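You operate a simulated robot arm through the tools that you are given. There is no shell and no other tool. Be economical: measure what you need, move in short steps, check, and stop when the job is done.

Carry out the task below with a simulated robot arm. There is one attempt and no reset: what you move stays moved.

## Task
Scoop the flour that the recipe card asks for into the glass bowl.
Fine: from the cream tub; lid on again, scoop back.

Only the result counts: the job must be done as asked and must still hold three seconds after the hand-in. Knocking over, shifting, dropping, spilling or breaking anything else fails it. A push-on lid holds only when it is set on centred and level and pressed home; a screw cap is set on level and turned clockwise until tight.

## Robot
A 7-joint arm with a two-finger parallel gripper, fixed in place. Base frame: the origin is at the foot of the arm, x ahead of it, y to its left, z up; the work surface is at about z = 0.9. Lengths are in m, angles in rad, forces in N, time in s.
With the tool pointing down near the work surface it reaches from about 0.2 to 0.74 m from the base axis. Its first joint turns from -2.897 to 2.897 rad. Payload 1.57 kg.
The TCP is the grasp point between the finger pads, 0.03 m short of the fingertips. In the tool frame z runs along the fingers and y along their closing line. Largest opening 0.11 m; finger width 0.024, thickness 0.012; the body of the gripper, 0.048 by 0.112 m, starts 0.078 m behind the TCP.
Orientation is told as [roll, pitch, yaw] about the base's x, y, z axes, in that order, counted from this pose: with the fingers straight down and closing along the base's y, the tool's x points along the base's -x, its y along +y and its z along -z.

## Interface
- The arm moves only by the tool apply_moves. Its argument "targets" is one flat list of numbers, 7 for each row, row after row: the shift along the tool's x, y, z in m, then the turn, a rotation vector about the tool's x, y, z in rad, then the finger opening in m, from 0 to 0.11. In form: [dx, dy, dz, wx, wy, wz, gripper, dx, dy, dz, wx, wy, wz, gripper, ...]. A call has 1 to 8 rows; each row is the pose to reach, as a shift and turn from the pose commanded when the call began, along the tool's axes at that moment. Each row takes 0.2 s and may step no farther than 0.05 m and 0.15 rad from the row before; otherwise, or with a gripper value out of range, the whole call is refused. Where a pose cannot be reached the arm comes as near as it can. A force on the tool above 40 N (or 10 N above the force at the start of the call, whichever is more), or a blocked arm, ends the call early, and 0.2 s more pass. The fingers move at their own pace (about 0.045 m/s each) and stop on an object; they squeeze with about 43 N. The grip force told is the motor's: it shows also when the fingers shut on nothing. Time passes only in rows, and 0.2 s behind the last, so rows that repeat a pose let the fingers close. It gives the time, the measured TCP pose, the force on the tool (base axes), the opening and the grip force at its end, in the units of the frame above (readings bear some noise), with the torque about the TCP (base axes, N m) and any sound that the robot's microphone picked up.
- Cameras (640 x 400 px; columns grow to the right, rows downward): "scene" is fixed at [0.2168, -0.6501, 1.713]; the picture's right is [0.90, -0.44, 0.00], its down [-0.39, -0.79, -0.48] and it looks along [0.21, 0.43, -0.88] (base axes); focal length 322 px, centre (320, 200). "wrist" rides on the gripper at [0.07, 0.016, -0.141] in the tool frame; the picture's right is [-0.23, 0.97, 0.00], its down [-0.86, -0.20, -0.48] and it looks along [-0.47, -0.11, 0.88] (tool axes); focal length 222 px, centre (320, 200). There is no depth. A picture from a camera that has moved, and an enlarged one, comes with that camera's place and axes in the base frame and with its lens.
- grab_frame(camera): a new picture of that camera. The clock stands still meanwhile.
- slide_trunk(by): slides the trunk up (or, below 0, down) by that many m; the arm rides with it, the base frame stays. It gives what a move gives, with no picture.
- zoom(camera, box): a new picture of the part [left, top, right, bottom] of that camera's present view, enlarged. The clock stands still meanwhile.
- close_job(): hands the job in; it is judged then, once.

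Go step by step. Nothing tells you positions but the pictures and the camera data: compare them with the known pose of the tool, close in by small moves and look again before you grip or let go. The budget is 120 turns and 68 pictures, counting those below and the enlarged ones. Unless the task says otherwise, let go and move clear before handing in, and close with one line.

The tools are called after "Call:" as name(argument=value, ...) on one line, values as JSON. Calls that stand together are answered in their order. apply_moves: Moves the arm, as the interface text tells. Its arguments: {"type":"object","properties":{"targets":{"type":"array","items":{"type":"number"}}},"required":["targets"]} The other tools are called the same way: slide_trunk (by) slides the trunk up or down; grab_frame (camera) takes a picture; zoom (camera, box) takes an enlarged picture of a part of a camera's view; close_job () hands the job in.

At the start:

```text
time_s: 0.0
position: [0.2975, -0.3614, 1.3609]
tcp_rot: [0.0, -0.001, -0.001]
wrist_force: [-0.5, 0.3, 0.1]
torque: [0.01, -0.01, 0.02]
gripper_width: 0.1099
grip_force: 0.1
trunk travel left (down, up): [-0.525, 0.065]
```

scene: 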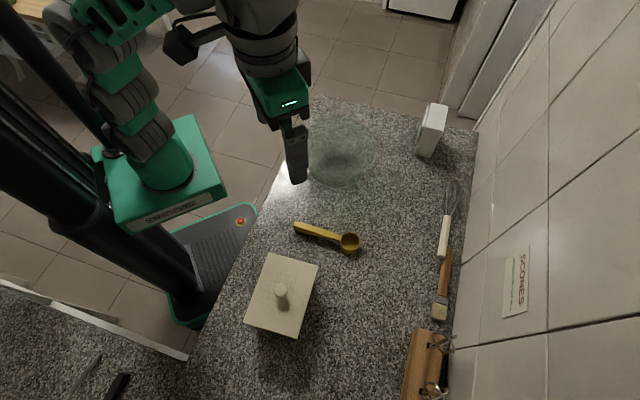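
wrist: 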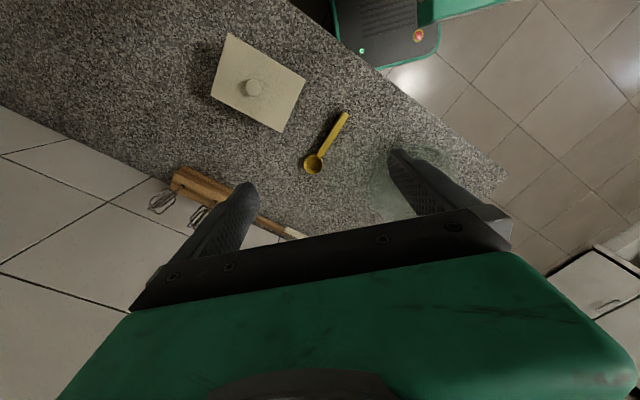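

I see a cream tub with a lid and knob, a yellow scoop, a glass bowl and a recipe card on the wall. I'll zoom in on the card and the objects first.

Call:
zoom(camera="scene", box=[490, 235, 540, 325])

Call:
zoom(camera="scene", box=[220, 200, 400, 350])

```text
4.44 times, centred on (515, 280) of scene
camera zoom: at [0.2168, -0.6501, 1.713], right [0.9, -0.44, 0.0], down [-0.39, -0.79, -0.48], along [0.21, 0.43, -0.88], focal length 1431 px, centre (-547, -156)
```

zoom: 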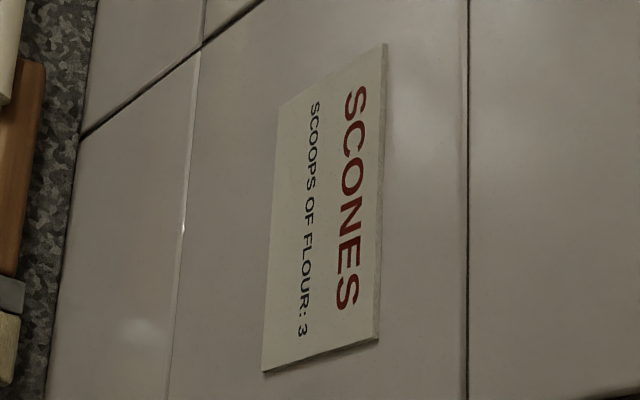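

```text
2.67 times, centred on (310, 275) of scene
camera zoom: at [0.2168, -0.6501, 1.713], right [0.9, -0.44, 0.0], down [-0.39, -0.79, -0.48], along [0.21, 0.43, -0.88], focal length 859 px, centre (347, 0)
```

zoom: 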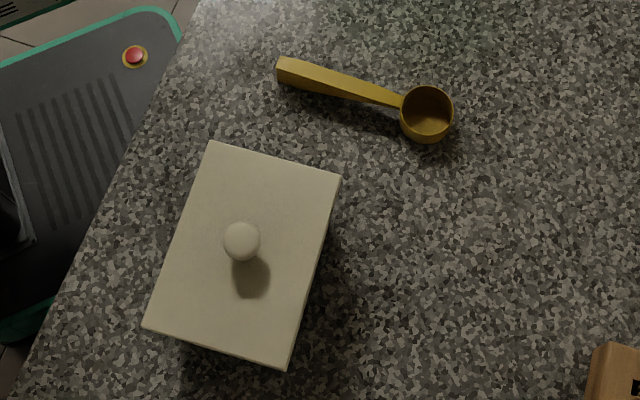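

The card asks for 3 scoops. The counter runs diagonally at about 45°. I put the lid knob near (0.211, -0.472), with its top at z≈1.03. I'll turn the tool 45° to match the counter and move above the knob.

Call:
apply_moves(targets=[0.0144, -0.0185, 0.0267, 0, 0, 0.1309, 0.11, 0.0288, -0.037, 0.0533, 0, 0, 0.2618, 0.11, 0.0432, -0.0555, 0.08, 0, 0, 0.3927, 0.11, 0.0576, -0.074, 0.1067, 0, 0, 0.5236, 0.11, 0.072, -0.0925, 0.1333, 0, 0, 0.6545, 0.11, 0.0865, -0.111, 0.16, 0, 0, 0.7854, 0.11])

Call:
grab_frame(camera="wrist")

Call:
grab_frame(camera="scene")

```text
time_s: 1.4
position: [0.2117, -0.4735, 1.2005]
tcp_rot: [0.0, 0.001, -0.787]
wrist_force: [0.5, 0.0, 0.5]
torque: [0.05, 0.04, 0.01]
gripper_width: 0.1096
grip_force: 0.0
trunk travel left (down, up): [-0.525, 0.065]
```

```text
63 pictures are left
camera wrist: at [0.1744, -0.4116, 1.3417], right [0.85, 0.53, 0.0], down [0.46, -0.75, 0.48], along [0.25, -0.41, -0.88], focal length 222 px, centre (320, 200)
```

wrist: 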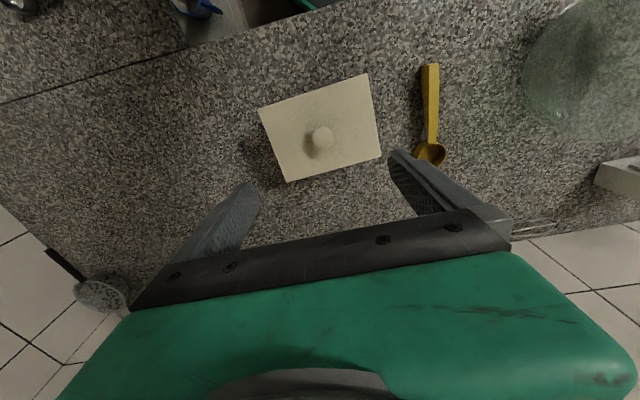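

```text
62 pictures are left
```

scene: 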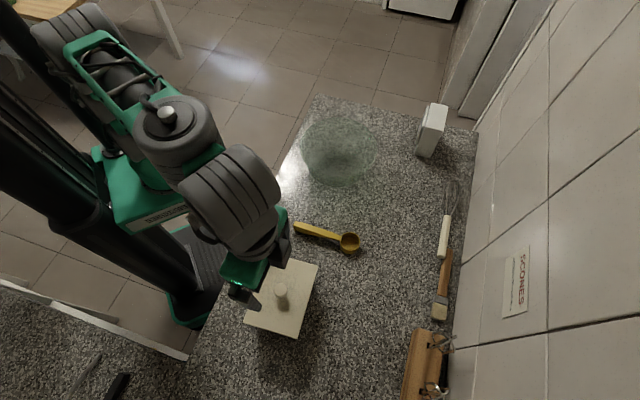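

The knob estimate holds: about (0.213, -0.472). I'll descend to just above it and look again.

Call:
apply_moves(targets=[0, 0, 0.04, 0, 0, 0, 0.08, 0, 0, 0.08, 0, 0, 0, 0.07, 0, 0, 0.12, 0, 0, 0, 0.06])

Call:
zoom(camera="wrist", box=[200, 60, 460, 222])

Call:
zoom(camera="scene", box=[220, 220, 348, 350])

```text
time_s: 2.2
position: [0.2127, -0.4738, 1.0808]
tcp_rot: [-0.002, 0.001, -0.787]
wrist_force: [-0.8, 0.6, 0.9]
torque: [-0.02, -0.01, -0.01]
gripper_width: 0.06
grip_force: 0.0
trunk travel left (down, up): [-0.525, 0.065]
```

```text
2.46 times, centred on (330, 141) of wrist
camera zoom: at [0.176, -0.4112, 1.2216], right [0.85, 0.53, 0.0], down [0.46, -0.75, 0.48], along [0.25, -0.41, -0.88], focal length 547 px, centre (295, 345)
```

zoom: 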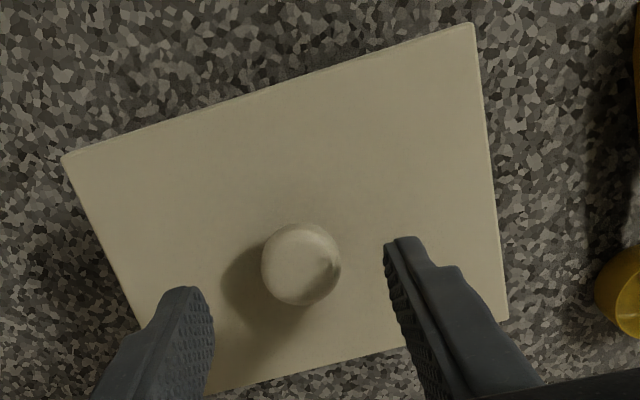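

```text
3.08 times, centred on (284, 285) of scene
camera zoom: at [0.2168, -0.6501, 1.713], right [0.9, -0.44, 0.0], down [-0.39, -0.79, -0.48], along [0.21, 0.43, -0.88], focal length 991 px, centre (431, -62)
```

zoom: 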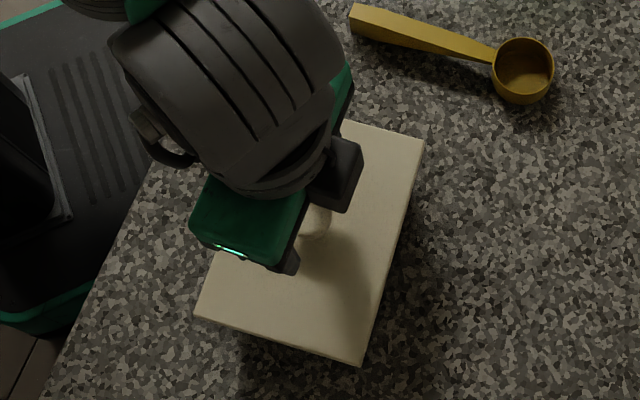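

Lid top is about z≈0.995 and the knob is ~0.004 toward +tool-y. I'll correct, descend and grip it.

Call:
apply_moves(targets=[0, 0.0035, 0.025, 0, 0, 0, 0.06, 0, 0.0035, 0.048, 0, 0, 0, 0.06, 0, 0.0035, 0.048, 0, 0, 0, 0.02, 0, 0.0035, 0.048, 0, 0, 0, 0.02, 0, 0.0035, 0.048, 0, 0, 0, 0.02])

Call:
zoom(camera="wrist", box=[200, 60, 460, 222])

```text
time_s: 3.4
position: [0.2134, -0.4725, 1.034]
tcp_rot: [-0.004, -0.006, -0.788]
wrist_force: [0.1, -5.2, 15.1]
torque: [0.12, -0.16, -0.01]
gripper_width: 0.0323
grip_force: 7.0
trunk travel left (down, up): [-0.525, 0.065]
```

```text
2.46 times, centred on (330, 141) of wrist
camera zoom: at [0.1766, -0.4091, 1.1752], right [0.85, 0.53, 0.0], down [0.46, -0.74, 0.48], along [0.25, -0.41, -0.88], focal length 547 px, centre (295, 345)
```

zoom: 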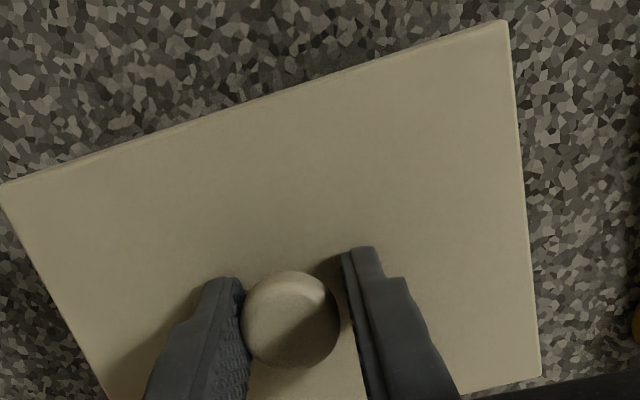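

The fingertips touch the lid (it's about 15 N), so I'll raise a few mm and finish closing.

Call:
apply_moves(targets=[0, 0, -0.004, 0, 0, 0, 0.02, 0, 0, -0.004, 0, 0, 0, 0.02, 0, 0, -0.004, 0, 0, 0, 0.02])

Call:
zoom(camera="wrist", box=[200, 60, 460, 222])

```text
time_s: 4.2
position: [0.2141, -0.4692, 1.0362]
tcp_rot: [-0.001, 0.001, -0.785]
wrist_force: [-0.7, -0.5, -0.2]
torque: [-0.01, 0.01, -0.02]
gripper_width: 0.0277
grip_force: 34.4
trunk travel left (down, up): [-0.525, 0.065]
heard: snap
```

```text
2.46 times, centred on (330, 141) of wrist
camera zoom: at [0.1776, -0.4084, 1.178], right [0.85, 0.53, 0.0], down [0.46, -0.75, 0.48], along [0.25, -0.41, -0.88], focal length 547 px, centre (295, 345)
```

zoom: 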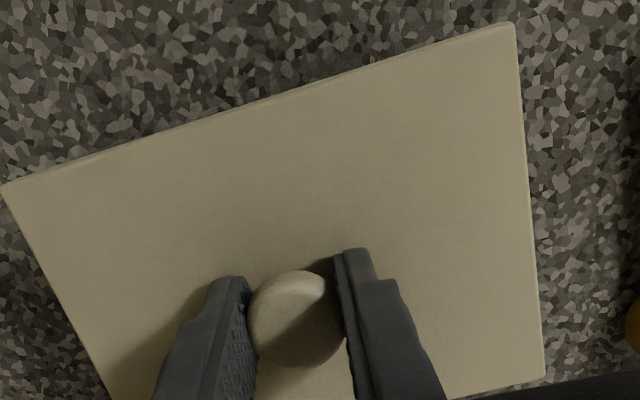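

A snap: the lid came free while gripped. I'll lift it straight up.

Call:
apply_moves(targets=[0, 0, -0.01, 0, 0, 0, 0.02, 0, 0, -0.03, 0, 0, 0, 0.02, 0, 0, -0.06, 0, 0, 0, 0.02, 0, 0, -0.1, 0, 0, 0, 0.02, 0, 0, -0.12, 0, 0, 0, 0.02])

Call:
grab_frame(camera="scene")

Call:
grab_frame(camera="wrist")

```text
time_s: 5.4
position: [0.2138, -0.4707, 1.1589]
tcp_rot: [-0.001, 0.0, -0.785]
wrist_force: [-0.3, -0.2, 0.3]
torque: [-0.02, 0.0, 0.0]
gripper_width: 0.0201
grip_force: 0.0
trunk travel left (down, up): [-0.525, 0.065]
```

```text
57 pictures are left
```

scene: 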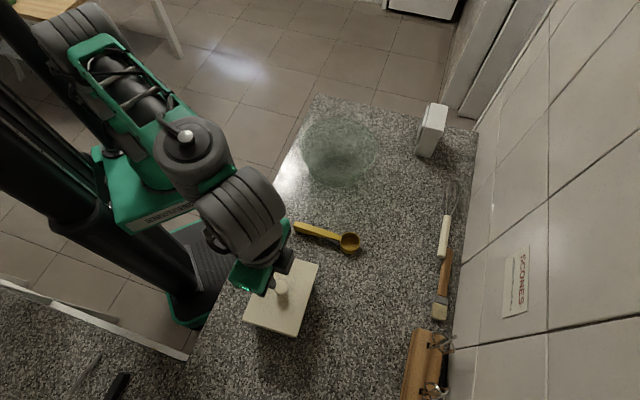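

```text
56 pictures are left
camera wrist: at [0.1762, -0.4089, 1.2997], right [0.85, 0.53, 0.0], down [0.46, -0.75, 0.48], along [0.25, -0.41, -0.88], focal length 222 px, centre (320, 200)
```

wrist: 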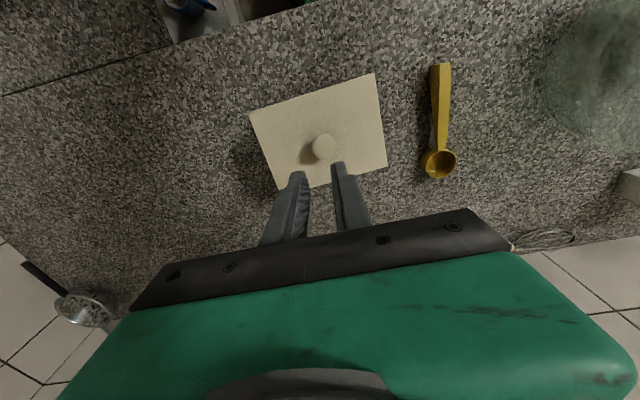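

The fingers slipped off the knob; the lid is still on. I'll look closely at the knob's shape and the lid.

Call:
zoom(camera="wrist", box=[240, 60, 400, 200])

Call:
zoom(camera="scene", box=[230, 240, 340, 345])

```text
2.86 times, centred on (320, 130) of wrist
camera zoom: at [0.1762, -0.4089, 1.2997], right [0.85, 0.53, 0.0], down [0.46, -0.75, 0.48], along [0.25, -0.41, -0.88], focal length 635 px, centre (320, 400)
```

zoom: 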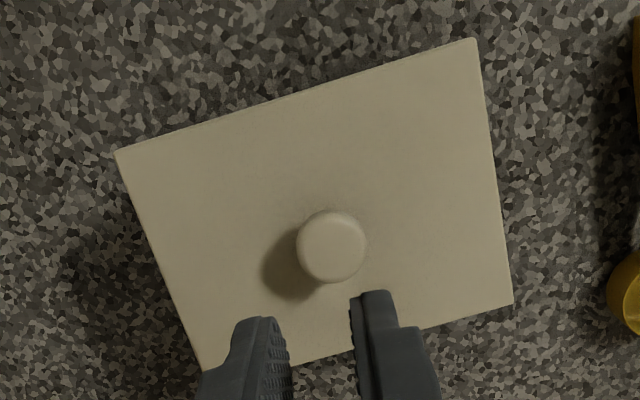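

```text
3.81 times, centred on (285, 292) of scene
camera zoom: at [0.2168, -0.6501, 1.713], right [0.9, -0.44, 0.0], down [-0.39, -0.79, -0.48], along [0.21, 0.43, -0.88], focal length 1227 px, centre (453, -152)
```

zoom: 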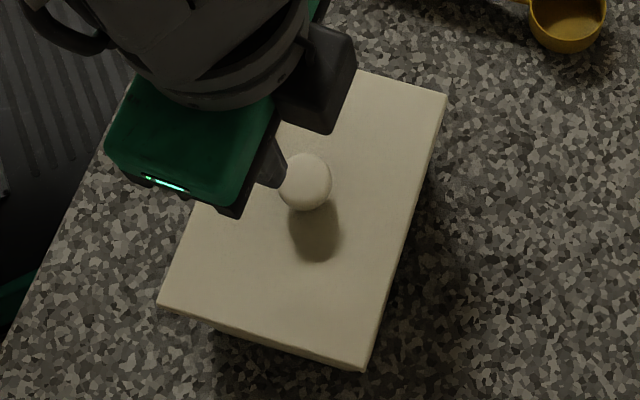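

The knob is a short rounded cylinder at about (0.215, -0.469). I'll retry it lower, with a full squeeze.

Call:
apply_moves(targets=[0, 0.002, 0.04, 0, 0, 0, 0.06, 0, 0.002, 0.08, 0, 0, 0, 0.06, 0, 0.002, 0.11, 0, 0, 0, 0.06, 0, 0.002, 0.1225, 0, 0, 0, 0.05, 0, 0.002, 0.1225, 0, 0, 0, 0, 0, 0.002, 0.1225, 0, 0, 0, 0, 0, 0.002, 0.1225, 0, 0, 0, 0])

Call:
zoom(camera="wrist", box=[200, 60, 460, 222])

```text
time_s: 7.0
position: [0.2198, -0.4664, 1.0384]
tcp_rot: [-0.003, -0.006, -0.778]
wrist_force: [14.0, 10.6, 37.1]
torque: [-0.11, 0.04, 0.01]
gripper_width: 0.0279
grip_force: 28.9
trunk travel left (down, up): [-0.525, 0.065]
```

```text
2.46 times, centred on (330, 141) of wrist
camera zoom: at [0.1819, -0.4051, 1.1799], right [0.85, 0.53, 0.0], down [0.47, -0.74, 0.48], along [0.26, -0.41, -0.88], focal length 547 px, centre (295, 345)
```

zoom: 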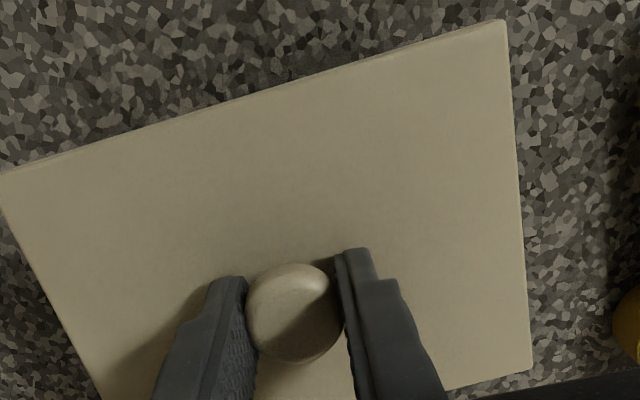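

The grip pushed the tool sideways by about 5 mm and the tips press on the lid, which sits a bit higher now. I'll relieve both and keep squeezing.

Call:
apply_moves(targets=[0, 0.004, -0.002, 0, 0, 0, 0, 0, 0.004, -0.004, 0, 0, 0, 0, 0, 0.004, -0.004, 0, 0, 0, 0])

Call:
apply_moves(targets=[0, 0, -0.005, 0, 0, 0, 0, 0, 0, -0.01, 0, 0, 0, 0])

Call:
zoom(camera="wrist", box=[200, 60, 460, 222])

```text
time_s: 7.8
position: [0.2185, -0.4682, 1.0386]
tcp_rot: [-0.003, 0.001, -0.787]
wrist_force: [7.2, -5.5, 21.4]
torque: [-0.49, 0.04, 0.06]
gripper_width: 0.0275
grip_force: 37.6
trunk travel left (down, up): [-0.525, 0.065]
```

```text
time_s: 8.4
position: [0.2168, -0.466, 1.0476]
tcp_rot: [0.003, 0.006, -0.786]
wrist_force: [-0.1, 0.1, 0.5]
torque: [0.0, -0.01, -0.01]
gripper_width: 0.0275
grip_force: 37.8
trunk travel left (down, up): [-0.525, 0.065]
```

```text
2.46 times, centred on (330, 141) of wrist
camera zoom: at [0.18, -0.4052, 1.1886], right [0.85, 0.53, 0.0], down [0.46, -0.75, 0.47], along [0.25, -0.4, -0.88], focal length 547 px, centre (295, 345)
```

zoom: 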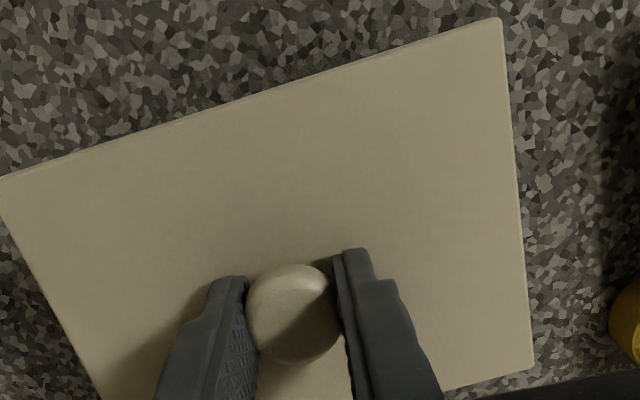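

The lid now follows the gripper. Lifting further, slowly.

Call:
apply_moves(targets=[0, 0, -0.01, 0, 0, 0, 0, 0, 0, -0.025, 0, 0, 0, 0, 0, 0, -0.045, 0, 0, 0, 0, 0, 0, -0.07, 0, 0, 0, 0])

Call:
grab_frame(camera="scene")

Call:
grab_frame(camera="wrist")

```text
time_s: 9.4
position: [0.2193, -0.4666, 1.119]
tcp_rot: [0.001, -0.001, -0.785]
wrist_force: [0.7, -0.3, -1.3]
torque: [-0.05, -0.01, -0.02]
gripper_width: 0.0274
grip_force: 38.1
trunk travel left (down, up): [-0.525, 0.065]
```

```text
51 pictures are left
```

scene: 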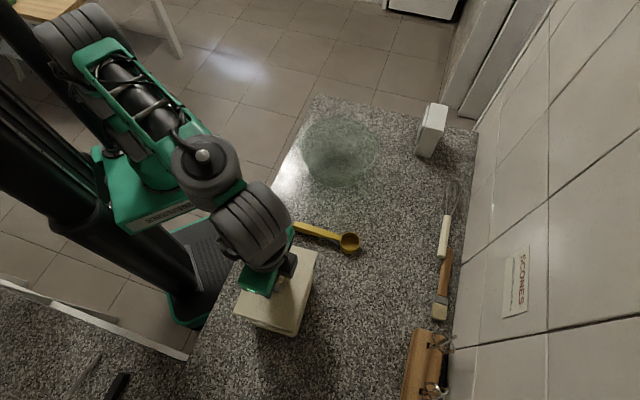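

```text
50 pictures are left
camera wrist: at [0.1811, -0.405, 1.2602], right [0.85, 0.53, 0.0], down [0.46, -0.75, 0.48], along [0.25, -0.41, -0.88], focal length 222 px, centre (320, 200)
```

wrist: 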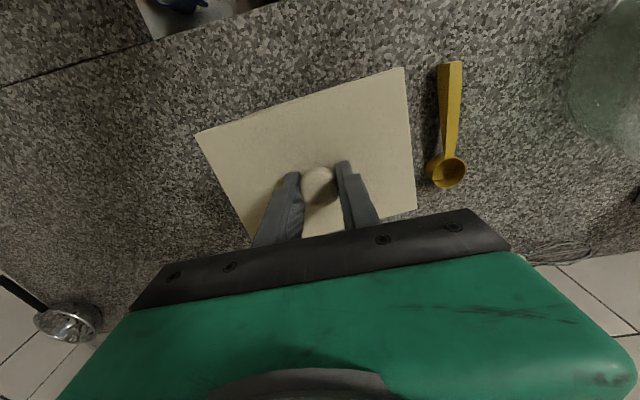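

The lid is held level. I'll carry it toward the back of the counter, over the free area beside the tub.

Call:
apply_moves(targets=[-0.04, 0.002, 0, 0, 0, 0, 0, -0.08, 0.004, 0, 0, 0, 0, 0, -0.12, 0.006, 0, 0, 0, 0, 0, -0.155, 0.008, 0, 0, 0, 0, 0, -0.185, 0.01, 0, 0, 0, 0, 0, -0.185, 0.01, 0.04, 0, 0, 0, 0, -0.185, 0.01, 0.08, 0, 0, 0, 0])

Call:
grab_frame(camera="scene")

Call:
grab_frame(camera="wrist")

```text
time_s: 11.0
position: [0.3559, -0.5897, 1.0375]
tcp_rot: [0.001, -0.001, -0.785]
wrist_force: [-0.3, -0.5, -1.0]
torque: [0.04, 0.01, 0.02]
gripper_width: 0.0271
grip_force: 37.9
out of reach, approached as far as the arm can: row 5
trunk travel left (down, up): [-0.525, 0.065]
```

```text
49 pictures are left
```

scene: 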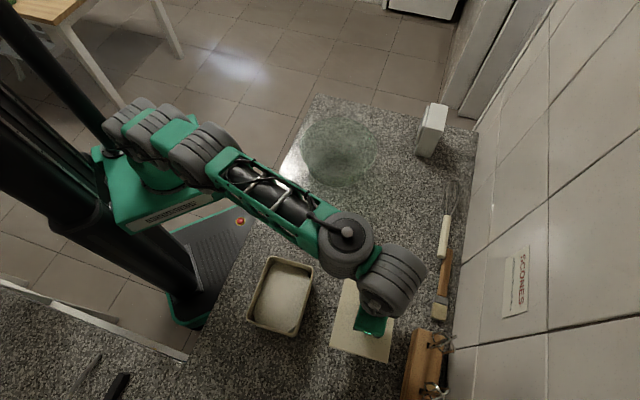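

```text
48 pictures are left
camera wrist: at [0.3199, -0.5277, 1.1787], right [0.85, 0.53, 0.0], down [0.46, -0.75, 0.48], along [0.25, -0.41, -0.88], focal length 222 px, centre (320, 200)
```

wrist: 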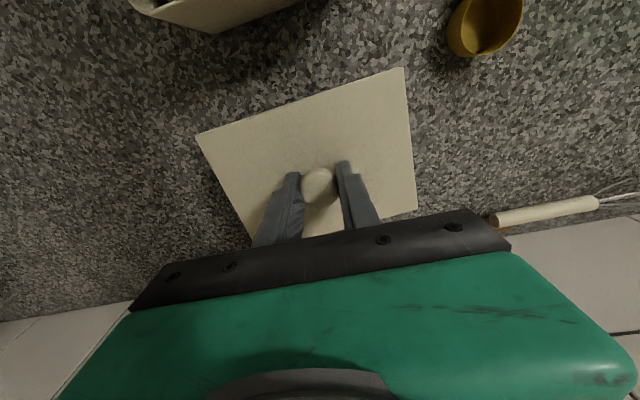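

The lid is over clear counter, between the tub and the board. I'll shift it 1 cm back and lower it gently.

Call:
apply_moves(targets=[0.005, 0, 0.03, 0, 0, 0, 0, 0.01, 0, 0.055, 0, 0, 0, 0, 0.01, 0, 0.065, 0, 0, 0, 0, 0.01, 0, 0.072, 0, 0, 0, 0, 0.01, 0, 0.079, 0, 0, 0, 0, 0.01, 0, 0.086, 0, 0, 0, 0, 0.01, 0, 0.092, 0, 0, 0, 0, 0.01, 0, 0.098, 0, 0, 0, 0])

```text
time_s: 12.8
position: [0.3497, -0.5839, 0.9428]
tcp_rot: [-0.002, -0.006, -0.786]
wrist_force: [-1.0, -4.8, 15.1]
torque: [0.51, 0.32, -0.05]
gripper_width: 0.027
grip_force: 37.8
trunk travel left (down, up): [-0.525, 0.065]
```

The lid rests on the counter (15 N contact). Releasing and rising.

Call:
apply_moves(targets=[0, 0, -0.002, 0, 0, 0, 0.06, 0, 0, -0.002, 0, 0, 0, 0.06, 0, 0, -0.002, 0, 0, 0, 0.06, 0, 0, -0.03, 0, 0, 0, 0.07, 0, 0, -0.07, 0, 0, 0, 0.08, 0.02, 0, -0.11, 0, 0, 0, 0.08, 0.05, 0.0, -0.15, 0, 0, 0, 0.08])

Call:
grab_frame(camera="scene")

Call:
grab_frame(camera="wrist")

```text
time_s: 14.4
position: [0.3153, -0.5454, 1.0894]
tcp_rot: [0.001, 0.001, -0.785]
wrist_force: [-0.2, -0.4, -0.7]
torque: [0.01, 0.0, 0.04]
gripper_width: 0.08
grip_force: 0.2
trunk travel left (down, up): [-0.525, 0.065]
```

```text
47 pictures are left
```

scene: 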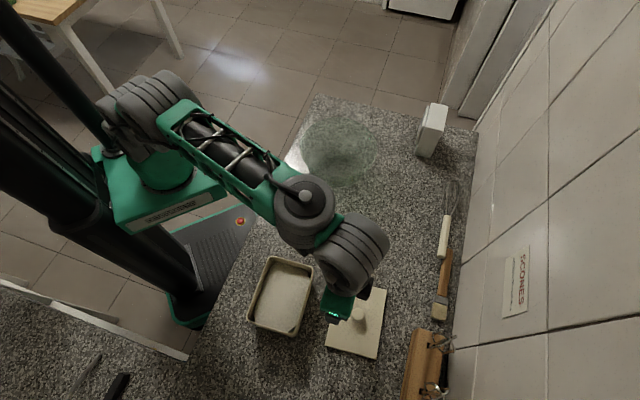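

```text
46 pictures are left
camera wrist: at [0.2777, -0.4838, 1.2306], right [0.85, 0.53, 0.0], down [0.46, -0.75, 0.48], along [0.25, -0.41, -0.88], focal length 222 px, centre (320, 200)
```

wrist: 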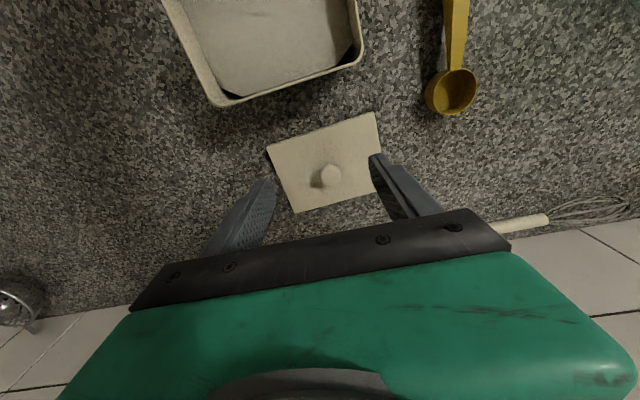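

The lid sits flat on the counter. Now a closer look at the tub interior and the scoop.

Call:
zoom(camera="scene", box=[235, 205, 385, 345])

```text
2.86 times, centred on (310, 275) of scene
camera zoom: at [0.2168, -0.6501, 1.713], right [0.9, -0.44, 0.0], down [-0.39, -0.79, -0.48], along [0.21, 0.43, -0.88], focal length 920 px, centre (349, -14)
```

zoom: 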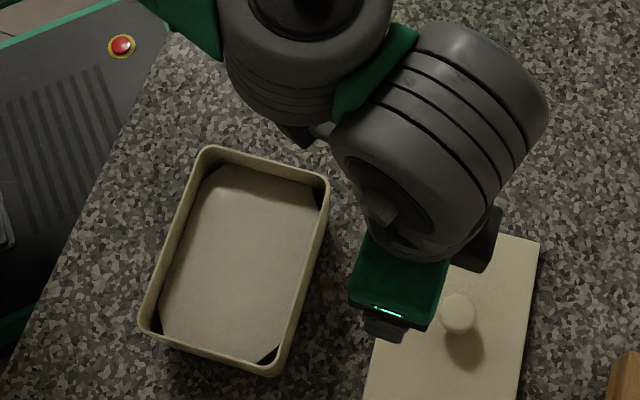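

The tub is open, flour a couple of cm below the rim, centre near (0.210, -0.473). Now I'll hover above the scoop handle to check its exact placement.

Call:
apply_moves(targets=[0.03, 0.035, 0, 0, 0, 0, 0.07, 0.06, 0.07, 0, 0, 0, 0, 0.07, 0.09, 0.105, 0, 0, 0, 0, 0.06, 0.12, 0.14, 0, 0, 0, 0, 0.06, 0.1335, 0.166, 0.02, 0, 0, 0, 0.06])

Call:
grab_frame(camera="wrist")

Call:
grab_frame(camera="scene")

```text
time_s: 15.6
position: [0.3373, -0.3359, 1.0716]
tcp_rot: [0.0, -0.001, -0.786]
wrist_force: [0.5, 0.1, -0.5]
torque: [-0.03, 0.0, -0.05]
gripper_width: 0.0597
grip_force: 0.0
trunk travel left (down, up): [-0.525, 0.065]
```

```text
44 pictures are left
camera wrist: at [0.3003, -0.2738, 1.2126], right [0.85, 0.53, 0.0], down [0.46, -0.75, 0.48], along [0.25, -0.41, -0.88], focal length 222 px, centre (320, 200)
```

wrist: 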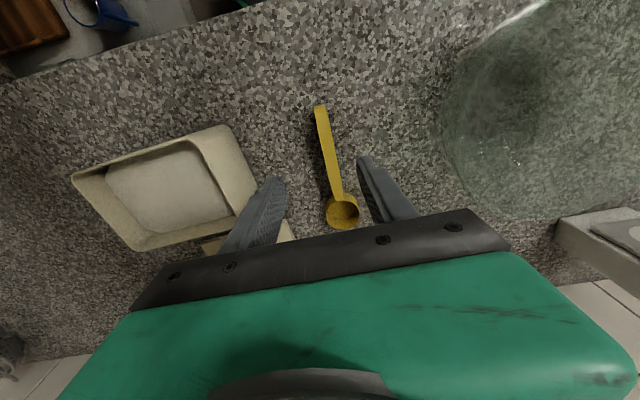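

```text
43 pictures are left
```

scene: 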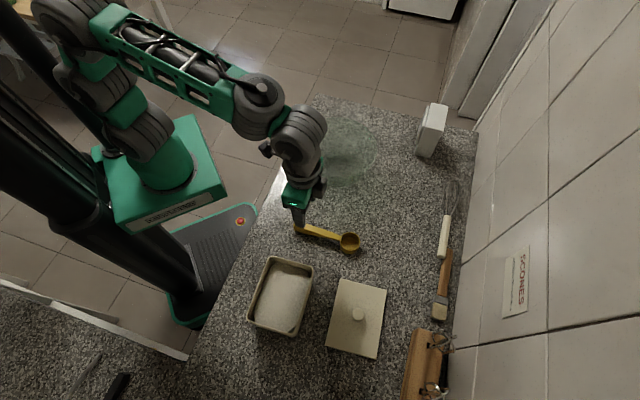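

The handle runs along the counter's depth direction about 8 mm to +tool-y of me. I'll lean the tool ~0.5 rad so the scoop ends up pitched in the hand, descend and check before gripping.

Call:
apply_moves(targets=[0, 0.004, 0.02, 0, -0.125, 0, 0.06, 0, 0.008, 0.04, 0, -0.25, 0, 0.06, 0, 0.008, 0.06, 0, -0.375, 0, 0.06, 0, 0.008, 0.08, 0, -0.5, 0, 0.06, 0, 0.008, 0.1, 0, -0.5, 0, 0.06, 0, 0.008, 0.115, 0, -0.5, 0, 0.06])

Call:
grab_frame(camera="wrist")

Call:
zoom(camera="scene", box=[260, 180, 380, 270])

```text
time_s: 17.0
position: [0.3421, -0.3297, 0.9554]
tcp_rot: [-0.001, -0.5, -0.786]
wrist_force: [0.4, -0.9, 0.8]
torque: [-0.01, 0.06, 0.03]
gripper_width: 0.0599
grip_force: 0.1
trunk travel left (down, up): [-0.525, 0.065]
```

```text
42 pictures are left
camera wrist: at [0.2634, -0.2267, 1.0457], right [0.83, 0.55, 0.11], down [0.23, -0.51, 0.83], along [0.51, -0.66, -0.55], focal length 222 px, centre (320, 200)
```

wrist: 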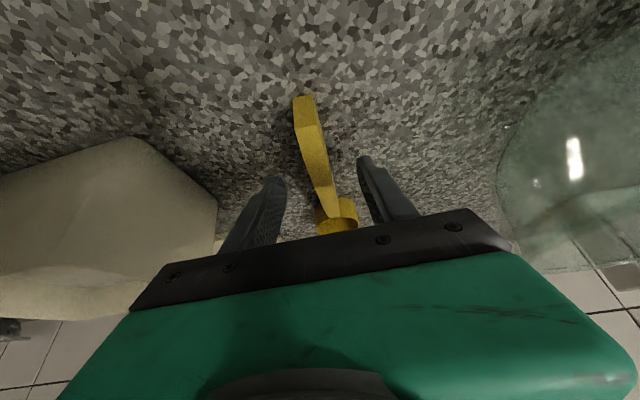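

```text
4.44 times, centred on (320, 225) of scene
camera zoom: at [0.2168, -0.6501, 1.713], right [0.9, -0.44, 0.0], down [-0.39, -0.79, -0.48], along [0.21, 0.43, -0.88], focal length 1431 px, centre (320, 89)
```

zoom: 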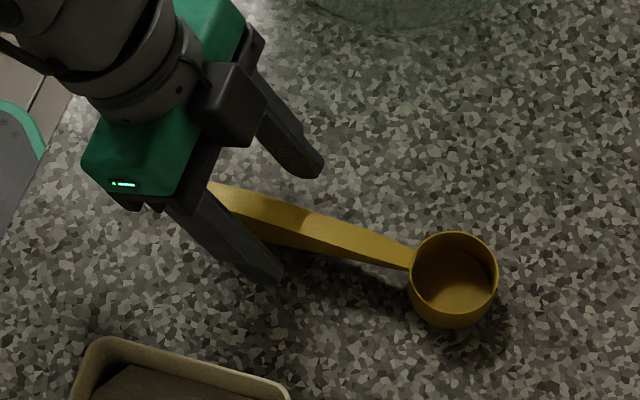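

The handle is centred between the fingers. I'll go down the last 17 mm and close.

Call:
apply_moves(targets=[0.0082, 0, 0.0149, 0, 0, 0, 0.06, 0.0082, 0, 0.0149, 0, 0, 0, 0, 0.0082, 0, 0.0149, 0, 0, 0, 0, 0.0082, 0, 0.0149, 0, 0, 0, 0, 0.0082, 0, 0.0149, 0, 0, 0, 0])

Call:
zoom(camera="scene", box=[260, 180, 380, 270])

```text
time_s: 18.2
position: [0.342, -0.3293, 0.9392]
tcp_rot: [0.0, -0.498, -0.786]
wrist_force: [0.4, 0.6, 0.3]
torque: [-0.03, -0.01, 0.04]
gripper_width: 0.0154
grip_force: 25.5
trunk travel left (down, up): [-0.525, 0.065]
```

```text
4.44 times, centred on (320, 225) of scene
camera zoom: at [0.2168, -0.6501, 1.713], right [0.9, -0.44, 0.0], down [-0.39, -0.79, -0.48], along [0.21, 0.43, -0.88], focal length 1431 px, centre (320, 89)
```

zoom: 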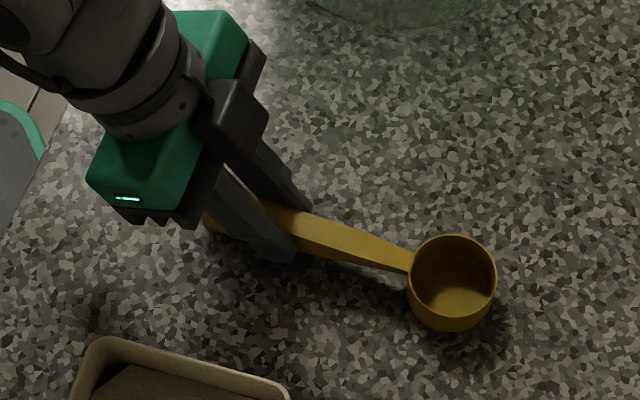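

The scoop is gripped (bowl rim about 0.112 m ahead of the TCP). I'll lift it and check the hold.

Call:
apply_moves(targets=[-0.0048, 0, -0.0088, 0, 0, 0, 0, -0.0144, 0, -0.0263, 0, 0, 0, 0, -0.0335, 0, -0.0615, 0, 0, 0, 0, -0.0551, 0, -0.101, 0, 0, 0, 0, -0.0766, 0, -0.1405, 0, 0, 0, 0, -0.0958, 0, -0.1756, 0, 0, 0, 0])

Call:
grab_frame(camera="scene")

```text
time_s: 19.6
position: [0.3405, -0.3304, 1.1401]
tcp_rot: [0.0, -0.499, -0.786]
wrist_force: [0.4, 0.0, 0.1]
torque: [0.03, 0.0, 0.03]
gripper_width: 0.0151
grip_force: 31.1
trunk travel left (down, up): [-0.525, 0.065]
```

```text
39 pictures are left
```

scene: 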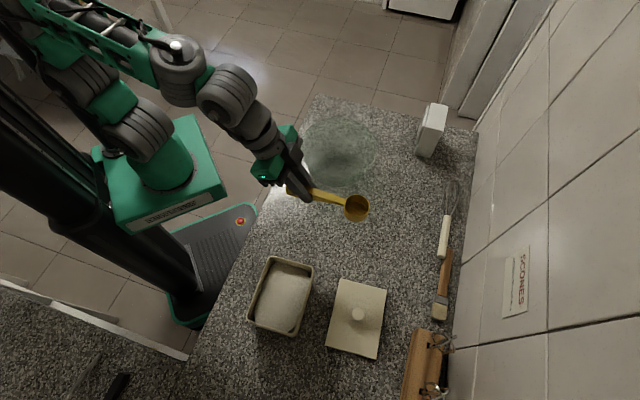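

Hold is good. I'll turn the scoop 90° so it points along the tub's long axis (toward −s), staying high.

Call:
apply_moves(targets=[-0.001, -0.008, 0, 0.0671, 0, 0.1229, 0, -0.002, -0.016, 0.001, 0.1341, 0, 0.2458, 0, -0.003, -0.024, 0.001, 0.2012, 0, 0.3688, 0, -0.004, -0.032, 0.002, 0.2682, 0, 0.4917, 0, -0.005, -0.04, 0.002, 0.3353, 0, 0.6146, 0, -0.006, -0.048, 0.003, 0.4024, 0, 0.7375, 0, -0.007, -0.056, 0.004, 0.4694, 0, 0.8604, 0, -0.008, -0.064, 0.004, 0.5365, 0, 0.9834, 0])

```text
time_s: 21.4
position: [0.3036, -0.3823, 1.1384]
tcp_rot: [0.0, -0.5, -1.905]
wrist_force: [0.4, 0.4, -0.2]
torque: [0.02, -0.05, 0.03]
gripper_width: 0.0151
grip_force: 31.4
trunk travel left (down, up): [-0.525, 0.065]
```

Halfway fine; finishing the turn and aligning with the tub axis.

Call:
apply_moves(targets=[-0.0087, -0.0056, 0.0048, 0.0639, 0, 0.1171, 0, -0.0175, -0.0111, 0.0095, 0.1277, 0, 0.2341, 0, -0.0262, -0.0167, 0.0143, 0.1916, 0, 0.3512, 0])

Call:
zoom(camera="scene", box=[220, 190, 400, 345])

Call:
grab_frame(camera="wrist")

```text
time_s: 22.2
position: [0.2778, -0.4035, 1.1383]
tcp_rot: [0.0, -0.501, -2.308]
wrist_force: [0.0, 0.4, -0.2]
torque: [0.0, -0.03, -0.02]
gripper_width: 0.015
grip_force: 30.8
trunk travel left (down, up): [-0.525, 0.065]
```

```text
2.58 times, centred on (310, 268) of scene
camera zoom: at [0.2168, -0.6501, 1.713], right [0.9, -0.44, 0.0], down [-0.39, -0.79, -0.48], along [0.21, 0.43, -0.88], focal length 831 px, centre (346, 26)
```

zoom: 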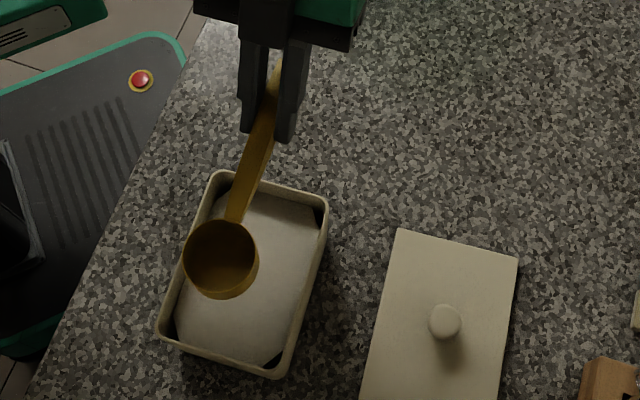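

```text
37 pictures are left
camera wrist: at [0.3771, -0.3181, 1.2294], right [0.59, -0.8, 0.11], down [-0.5, -0.25, 0.83], along [-0.64, -0.54, -0.55], focal length 222 px, centre (320, 200)
```

wrist: 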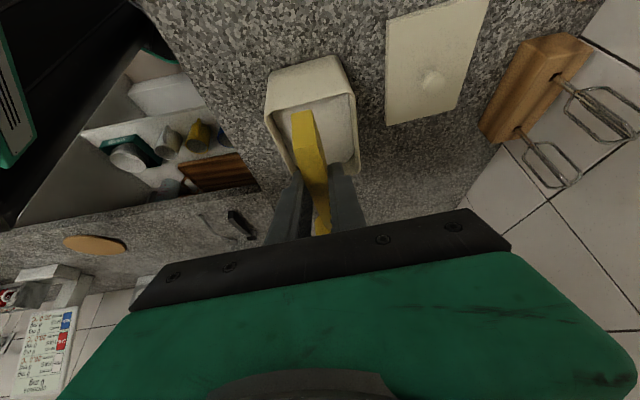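

The scoop is aligned over the tub. I need the flour depth, so I'll zoom in on the tub.

Call:
zoom(camera="scene", box=[260, 250, 318, 300])

Call:
zoom(camera="wrist", box=[250, 40, 370, 190])

```text
8.00 times, centred on (289, 275) of scene
camera zoom: at [0.2168, -0.6501, 1.713], right [0.9, -0.44, 0.0], down [-0.39, -0.79, -0.48], along [0.21, 0.43, -0.88], focal length 2576 px, centre (568, -400)
```

zoom: 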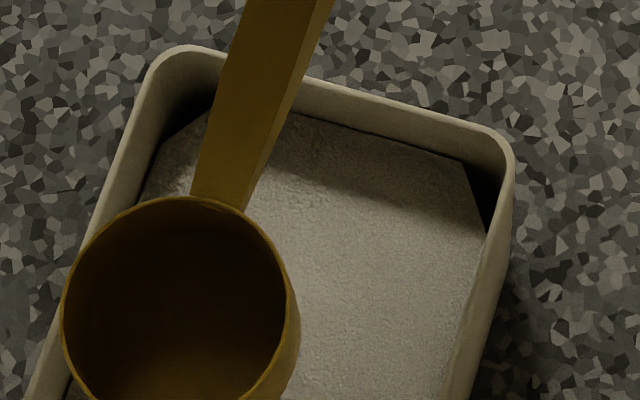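

```text
2.67 times, centred on (310, 115) of wrist
camera zoom: at [0.3771, -0.3181, 1.2294], right [0.59, -0.8, 0.11], down [-0.5, -0.25, 0.83], along [-0.64, -0.54, -0.55], focal length 592 px, centre (347, 427)
```

zoom: 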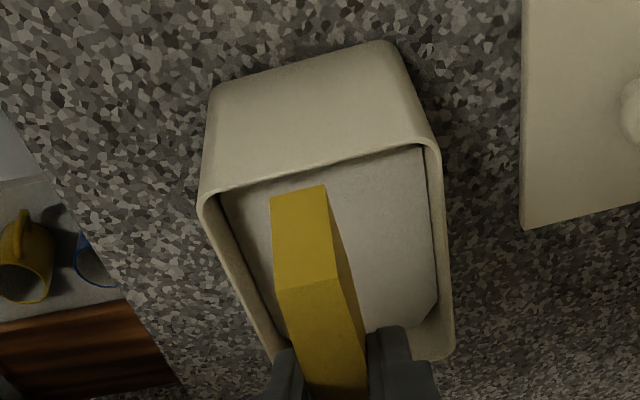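

Flour surface is roughly 18 mm below the rim (z≈0.975). I'll pitch the scoop ~35° bowl-down just above the flour.

Call:
apply_moves(targets=[0.0027, -0.003, 0.0065, 0, 0.122, 0, 0, 0.0053, -0.003, 0.013, 0, 0.244, 0, 0, 0.008, -0.003, 0.0196, 0, 0.366, 0, 0, 0.0106, -0.003, 0.0261, 0, 0.488, 0, 0, 0.0133, -0.003, 0.0326, 0, 0.61, 0, 0])

Call:
zoom(camera="scene", box=[230, 210, 350, 345])

Call:
grab_frame(camera="wrist")

```text
time_s: 23.4
position: [0.2707, -0.4055, 1.1025]
tcp_rot: [-0.001, 0.11, -2.306]
wrist_force: [-0.8, 0.9, 0.0]
torque: [-0.01, 0.03, -0.04]
gripper_width: 0.0147
grip_force: 31.4
trunk travel left (down, up): [-0.525, 0.065]
```

```text
2.96 times, centred on (290, 278) of scene
camera zoom: at [0.2168, -0.6501, 1.713], right [0.9, -0.44, 0.0], down [-0.39, -0.79, -0.48], along [0.21, 0.43, -0.88], focal length 954 px, centre (409, -30)
```

zoom: 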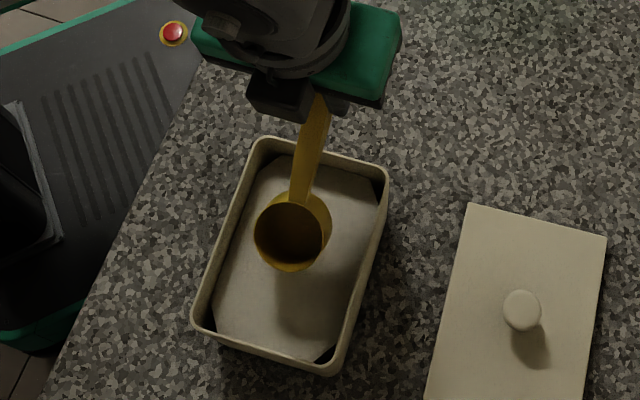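

```text
33 pictures are left
camera wrist: at [0.3209, -0.3758, 1.2517], right [0.57, -0.82, -0.03], down [-0.75, -0.53, 0.38], along [-0.33, -0.2, -0.92], focal length 222 px, centre (320, 200)
```

wrist: 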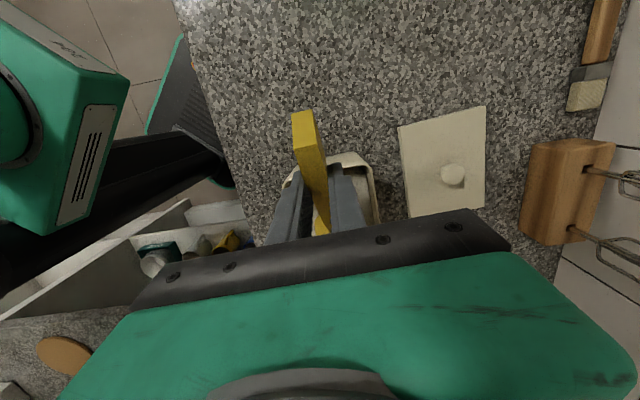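

The mouth is right over the middle of the flour. Now dipping down and forward.

Call:
apply_moves(targets=[-0.0039, 0, 0.0348, 0, 0, 0, 0, -0.014, 0, 0.0538, 0, 0, 0, 0, -0.0274, 0, 0.0654, 0, 0, 0, 0, -0.0397, 0, 0.068, 0, 0, 0, 0, -0.0447, 0, 0.0675, 0, 0, 0, 0])

Call:
zoom(camera="scene", box=[230, 210, 350, 345])

```text
time_s: 24.6
position: [0.2471, -0.4344, 1.0323]
tcp_rot: [0.001, 0.111, -2.305]
wrist_force: [0.3, -0.3, -1.9]
torque: [0.02, -0.01, -0.01]
gripper_width: 0.0148
grip_force: 31.1
trunk travel left (down, up): [-0.525, 0.065]
```

```text
2.96 times, centred on (290, 278) of scene
camera zoom: at [0.2168, -0.6501, 1.713], right [0.9, -0.44, 0.0], down [-0.39, -0.79, -0.48], along [0.21, 0.43, -0.88], focal length 954 px, centre (409, -30)
```

zoom: 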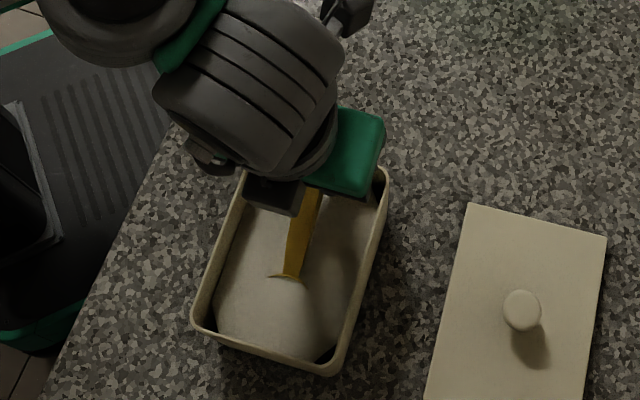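

The bowl is fully in the flour. Now I'll level it while raising it out.

Call:
apply_moves(targets=[0.0104, 0, -0.0037, 0, -0.12, 0, 0, 0.0183, 0, -0.0107, 0, -0.24, 0, 0, 0.0241, 0, -0.0173, 0, -0.36, 0, 0, 0.0287, 0, -0.0234, 0, -0.48, 0, 0, 0.0313, 0, -0.0284, 0, -0.61, 0, 0, 0.0335, 0, -0.0482, 0, -0.61, 0, 0, 0.0357, 0, -0.0682, 0, -0.61, 0, 0])

Call:
zoom(camera="scene", box=[230, 210, 350, 345])

```text
time_s: 26.2
position: [0.2679, -0.4117, 1.1031]
tcp_rot: [0.001, -0.5, -2.306]
wrist_force: [0.7, 0.2, -1.0]
torque: [0.03, -0.04, 0.0]
gripper_width: 0.0151
grip_force: 30.7
trunk travel left (down, up): [-0.525, 0.065]
```

```text
2.96 times, centred on (290, 278) of scene
camera zoom: at [0.2168, -0.6501, 1.713], right [0.9, -0.44, 0.0], down [-0.39, -0.79, -0.48], along [0.21, 0.43, -0.88], focal length 954 px, centre (409, -30)
```

zoom: 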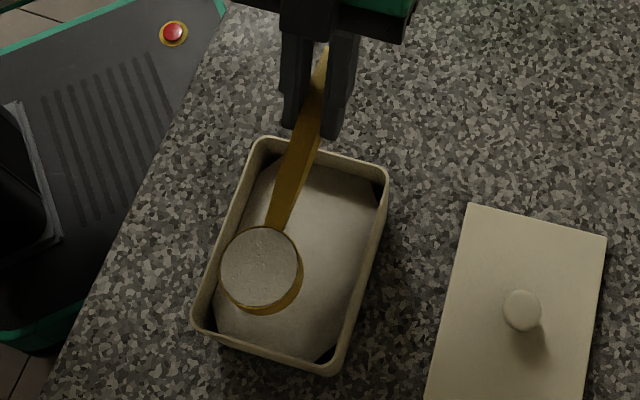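

A full, level scoop. Now let me locate the glass bowl precisely.

Call:
zoom(camera="scene", box=[280, 95, 420, 200])

```text
3.81 times, centred on (350, 148) of scene
camera zoom: at [0.2168, -0.6501, 1.713], right [0.9, -0.44, 0.0], down [-0.39, -0.79, -0.48], along [0.21, 0.43, -0.88], focal length 1227 px, centre (206, 400)
```

zoom: 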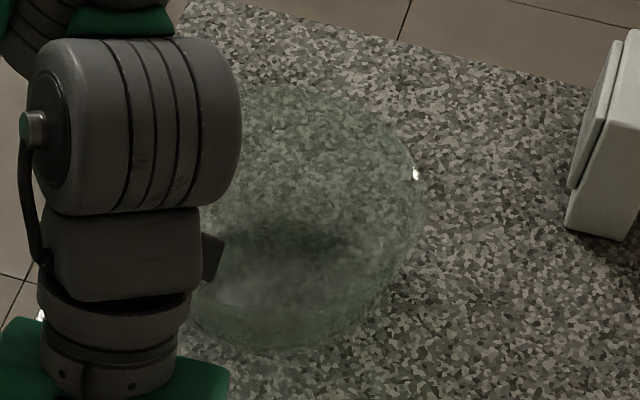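

The glass bowl's centre is about (0.50, -0.17), radius ~0.11. I'll carry the level scoop along the counter toward it, smoothly.

Call:
apply_moves(targets=[0.0132, 0.0005, -0.0072, 0, 0, 0, 0, 0.0351, 0.001, -0.0192, 0, 0, 0, 0, 0.0659, 0.002, -0.0359, 0, 0, 0, 0, 0.0966, 0.004, -0.0527, 0, 0, 0, 0, 0.1273, 0.006, -0.0695, 0, 0, 0, 0, 0.158, 0.008, -0.0862, 0, 0, 0, 0, 0.1888, 0.01, -0.103, 0, 0, 0, 0, 0.2107, 0.01, -0.115, 0, 0, 0, 0])

Call:
apply_moves(targets=[0.0132, 0.0005, -0.0072, 0, 0, 0, 0, 0.0351, 0.001, -0.0192, 0, 0, 0, 0, 0.0659, 0.002, -0.0359, 0, 0, 0, 0, 0.0966, 0.004, -0.0527, 0, 0, 0, 0, 0.1273, 0.006, -0.0695, 0, 0, 0, 0, 0.158, 0.008, -0.0862, 0, 0, 0, 0, 0.1756, 0.008, -0.0958, 0, 0, 0, 0, 0.184, 0.008, -0.1003, 0, 0, 0, 0])

Call:
grab_frame(camera="scene")

```text
time_s: 28.0
position: [0.4328, -0.2396, 1.1038]
tcp_rot: [-0.001, -0.5, -2.304]
wrist_force: [-0.1, -0.4, -1.4]
torque: [0.04, -0.04, 0.02]
gripper_width: 0.0152
grip_force: 31.4
trunk travel left (down, up): [-0.525, 0.065]
```

```text
time_s: 29.8
position: [0.5098, -0.1174, 1.032]
tcp_rot: [0.0, -0.499, -2.306]
wrist_force: [2.6, -0.2, 0.2]
torque: [0.02, -0.1, 0.07]
gripper_width: 0.0153
grip_force: 30.8
out of reach, approached as far as the arm can: row 1, 2, 3, 4, 5, 6, 7, 8
trunk travel left (down, up): [-0.525, 0.065]
```

```text
29 pictures are left
```

scene: 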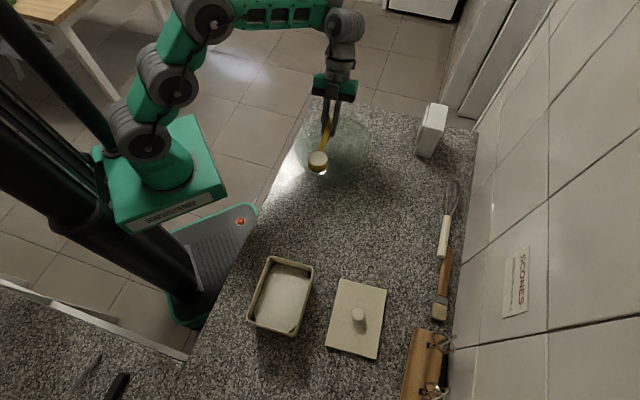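

The arm ran short of reach with this lean and sank to z≈1.03 near the bowl. Let me look closely before moving.

Call:
zoom(camera="scene", box=[280, 85, 400, 200])

```text
3.48 times, centred on (340, 142) of scene
camera zoom: at [0.2168, -0.6501, 1.713], right [0.9, -0.44, 0.0], down [-0.39, -0.79, -0.48], along [0.21, 0.43, -0.88], focal length 1120 px, centre (250, 400)
```

zoom: 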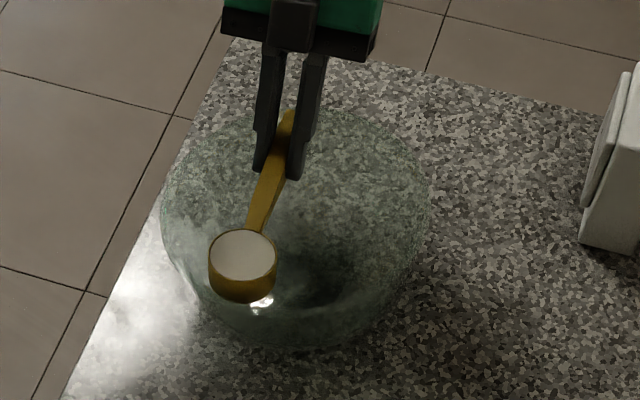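

The scoop is still level and clear; it looks like a wrist-yaw limit rather than distance. I'll back up, rise and turn the wrist back toward the middle of its range.

Call:
apply_moves(targets=[-0.0282, 0, 0.004, -0.0719, 0, -0.1317, 0, -0.0564, 0, 0.008, -0.1437, 0, -0.2634, 0, -0.0846, 0, 0.012, -0.2156, 0, -0.3951, 0])

```text
time_s: 30.6
position: [0.4578, -0.1739, 1.0642]
tcp_rot: [0.0, -0.499, -1.853]
wrist_force: [-0.2, 0.2, -0.1]
torque: [0.05, 0.0, 0.01]
gripper_width: 0.0152
grip_force: 31.0
trunk travel left (down, up): [-0.525, 0.065]
```

That worked. Continuing up and over the glass bowl with the scoop now pointing toward −y.

Call:
apply_moves(targets=[0.0215, 0.0039, -0.0248, -0.0338, 0, -0.0619, 0, 0.043, 0.0078, -0.0497, -0.0676, 0, -0.1238, 0, 0.0645, 0.0117, -0.0745, -0.1013, 0, -0.1857, 0, 0.086, 0.0156, -0.0993, -0.1351, 0, -0.2476, 0])

Call:
grab_frame(camera="scene")

```text
time_s: 31.6
position: [0.5082, -0.0596, 1.1107]
tcp_rot: [0.0, -0.499, -1.57]
wrist_force: [0.3, -0.2, -1.4]
torque: [0.07, -0.02, 0.01]
gripper_width: 0.0149
grip_force: 31.5
trunk travel left (down, up): [-0.525, 0.065]
```

```text
27 pictures are left
```

scene: 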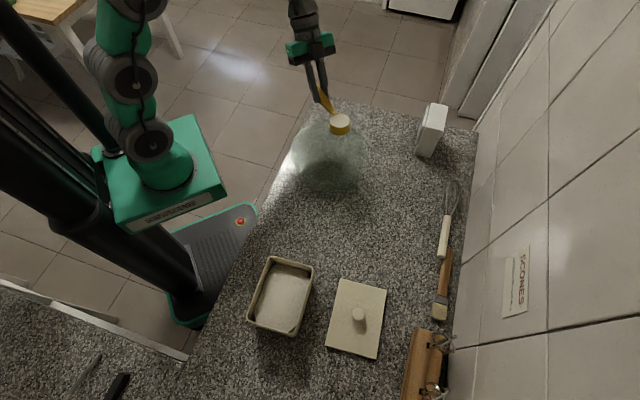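

The bowl's outline may look different; I'll zoom in to check before pouring.

Call:
zoom(camera="scene", box=[266, 95, 434, 200])

```text
3.81 times, centred on (350, 148) of scene
camera zoom: at [0.2168, -0.6501, 1.713], right [0.9, -0.44, 0.0], down [-0.39, -0.79, -0.48], along [0.21, 0.43, -0.88], focal length 1227 px, centre (206, 400)
```

zoom: 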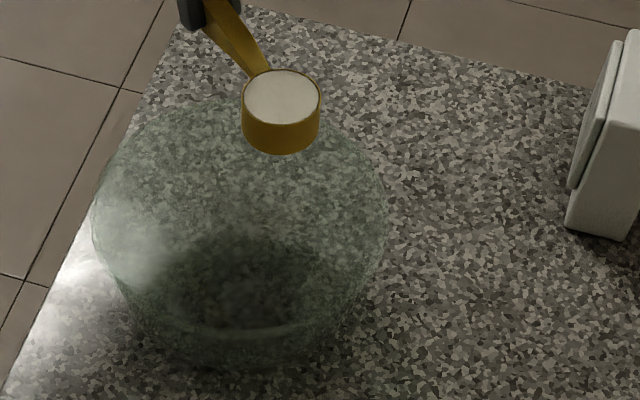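

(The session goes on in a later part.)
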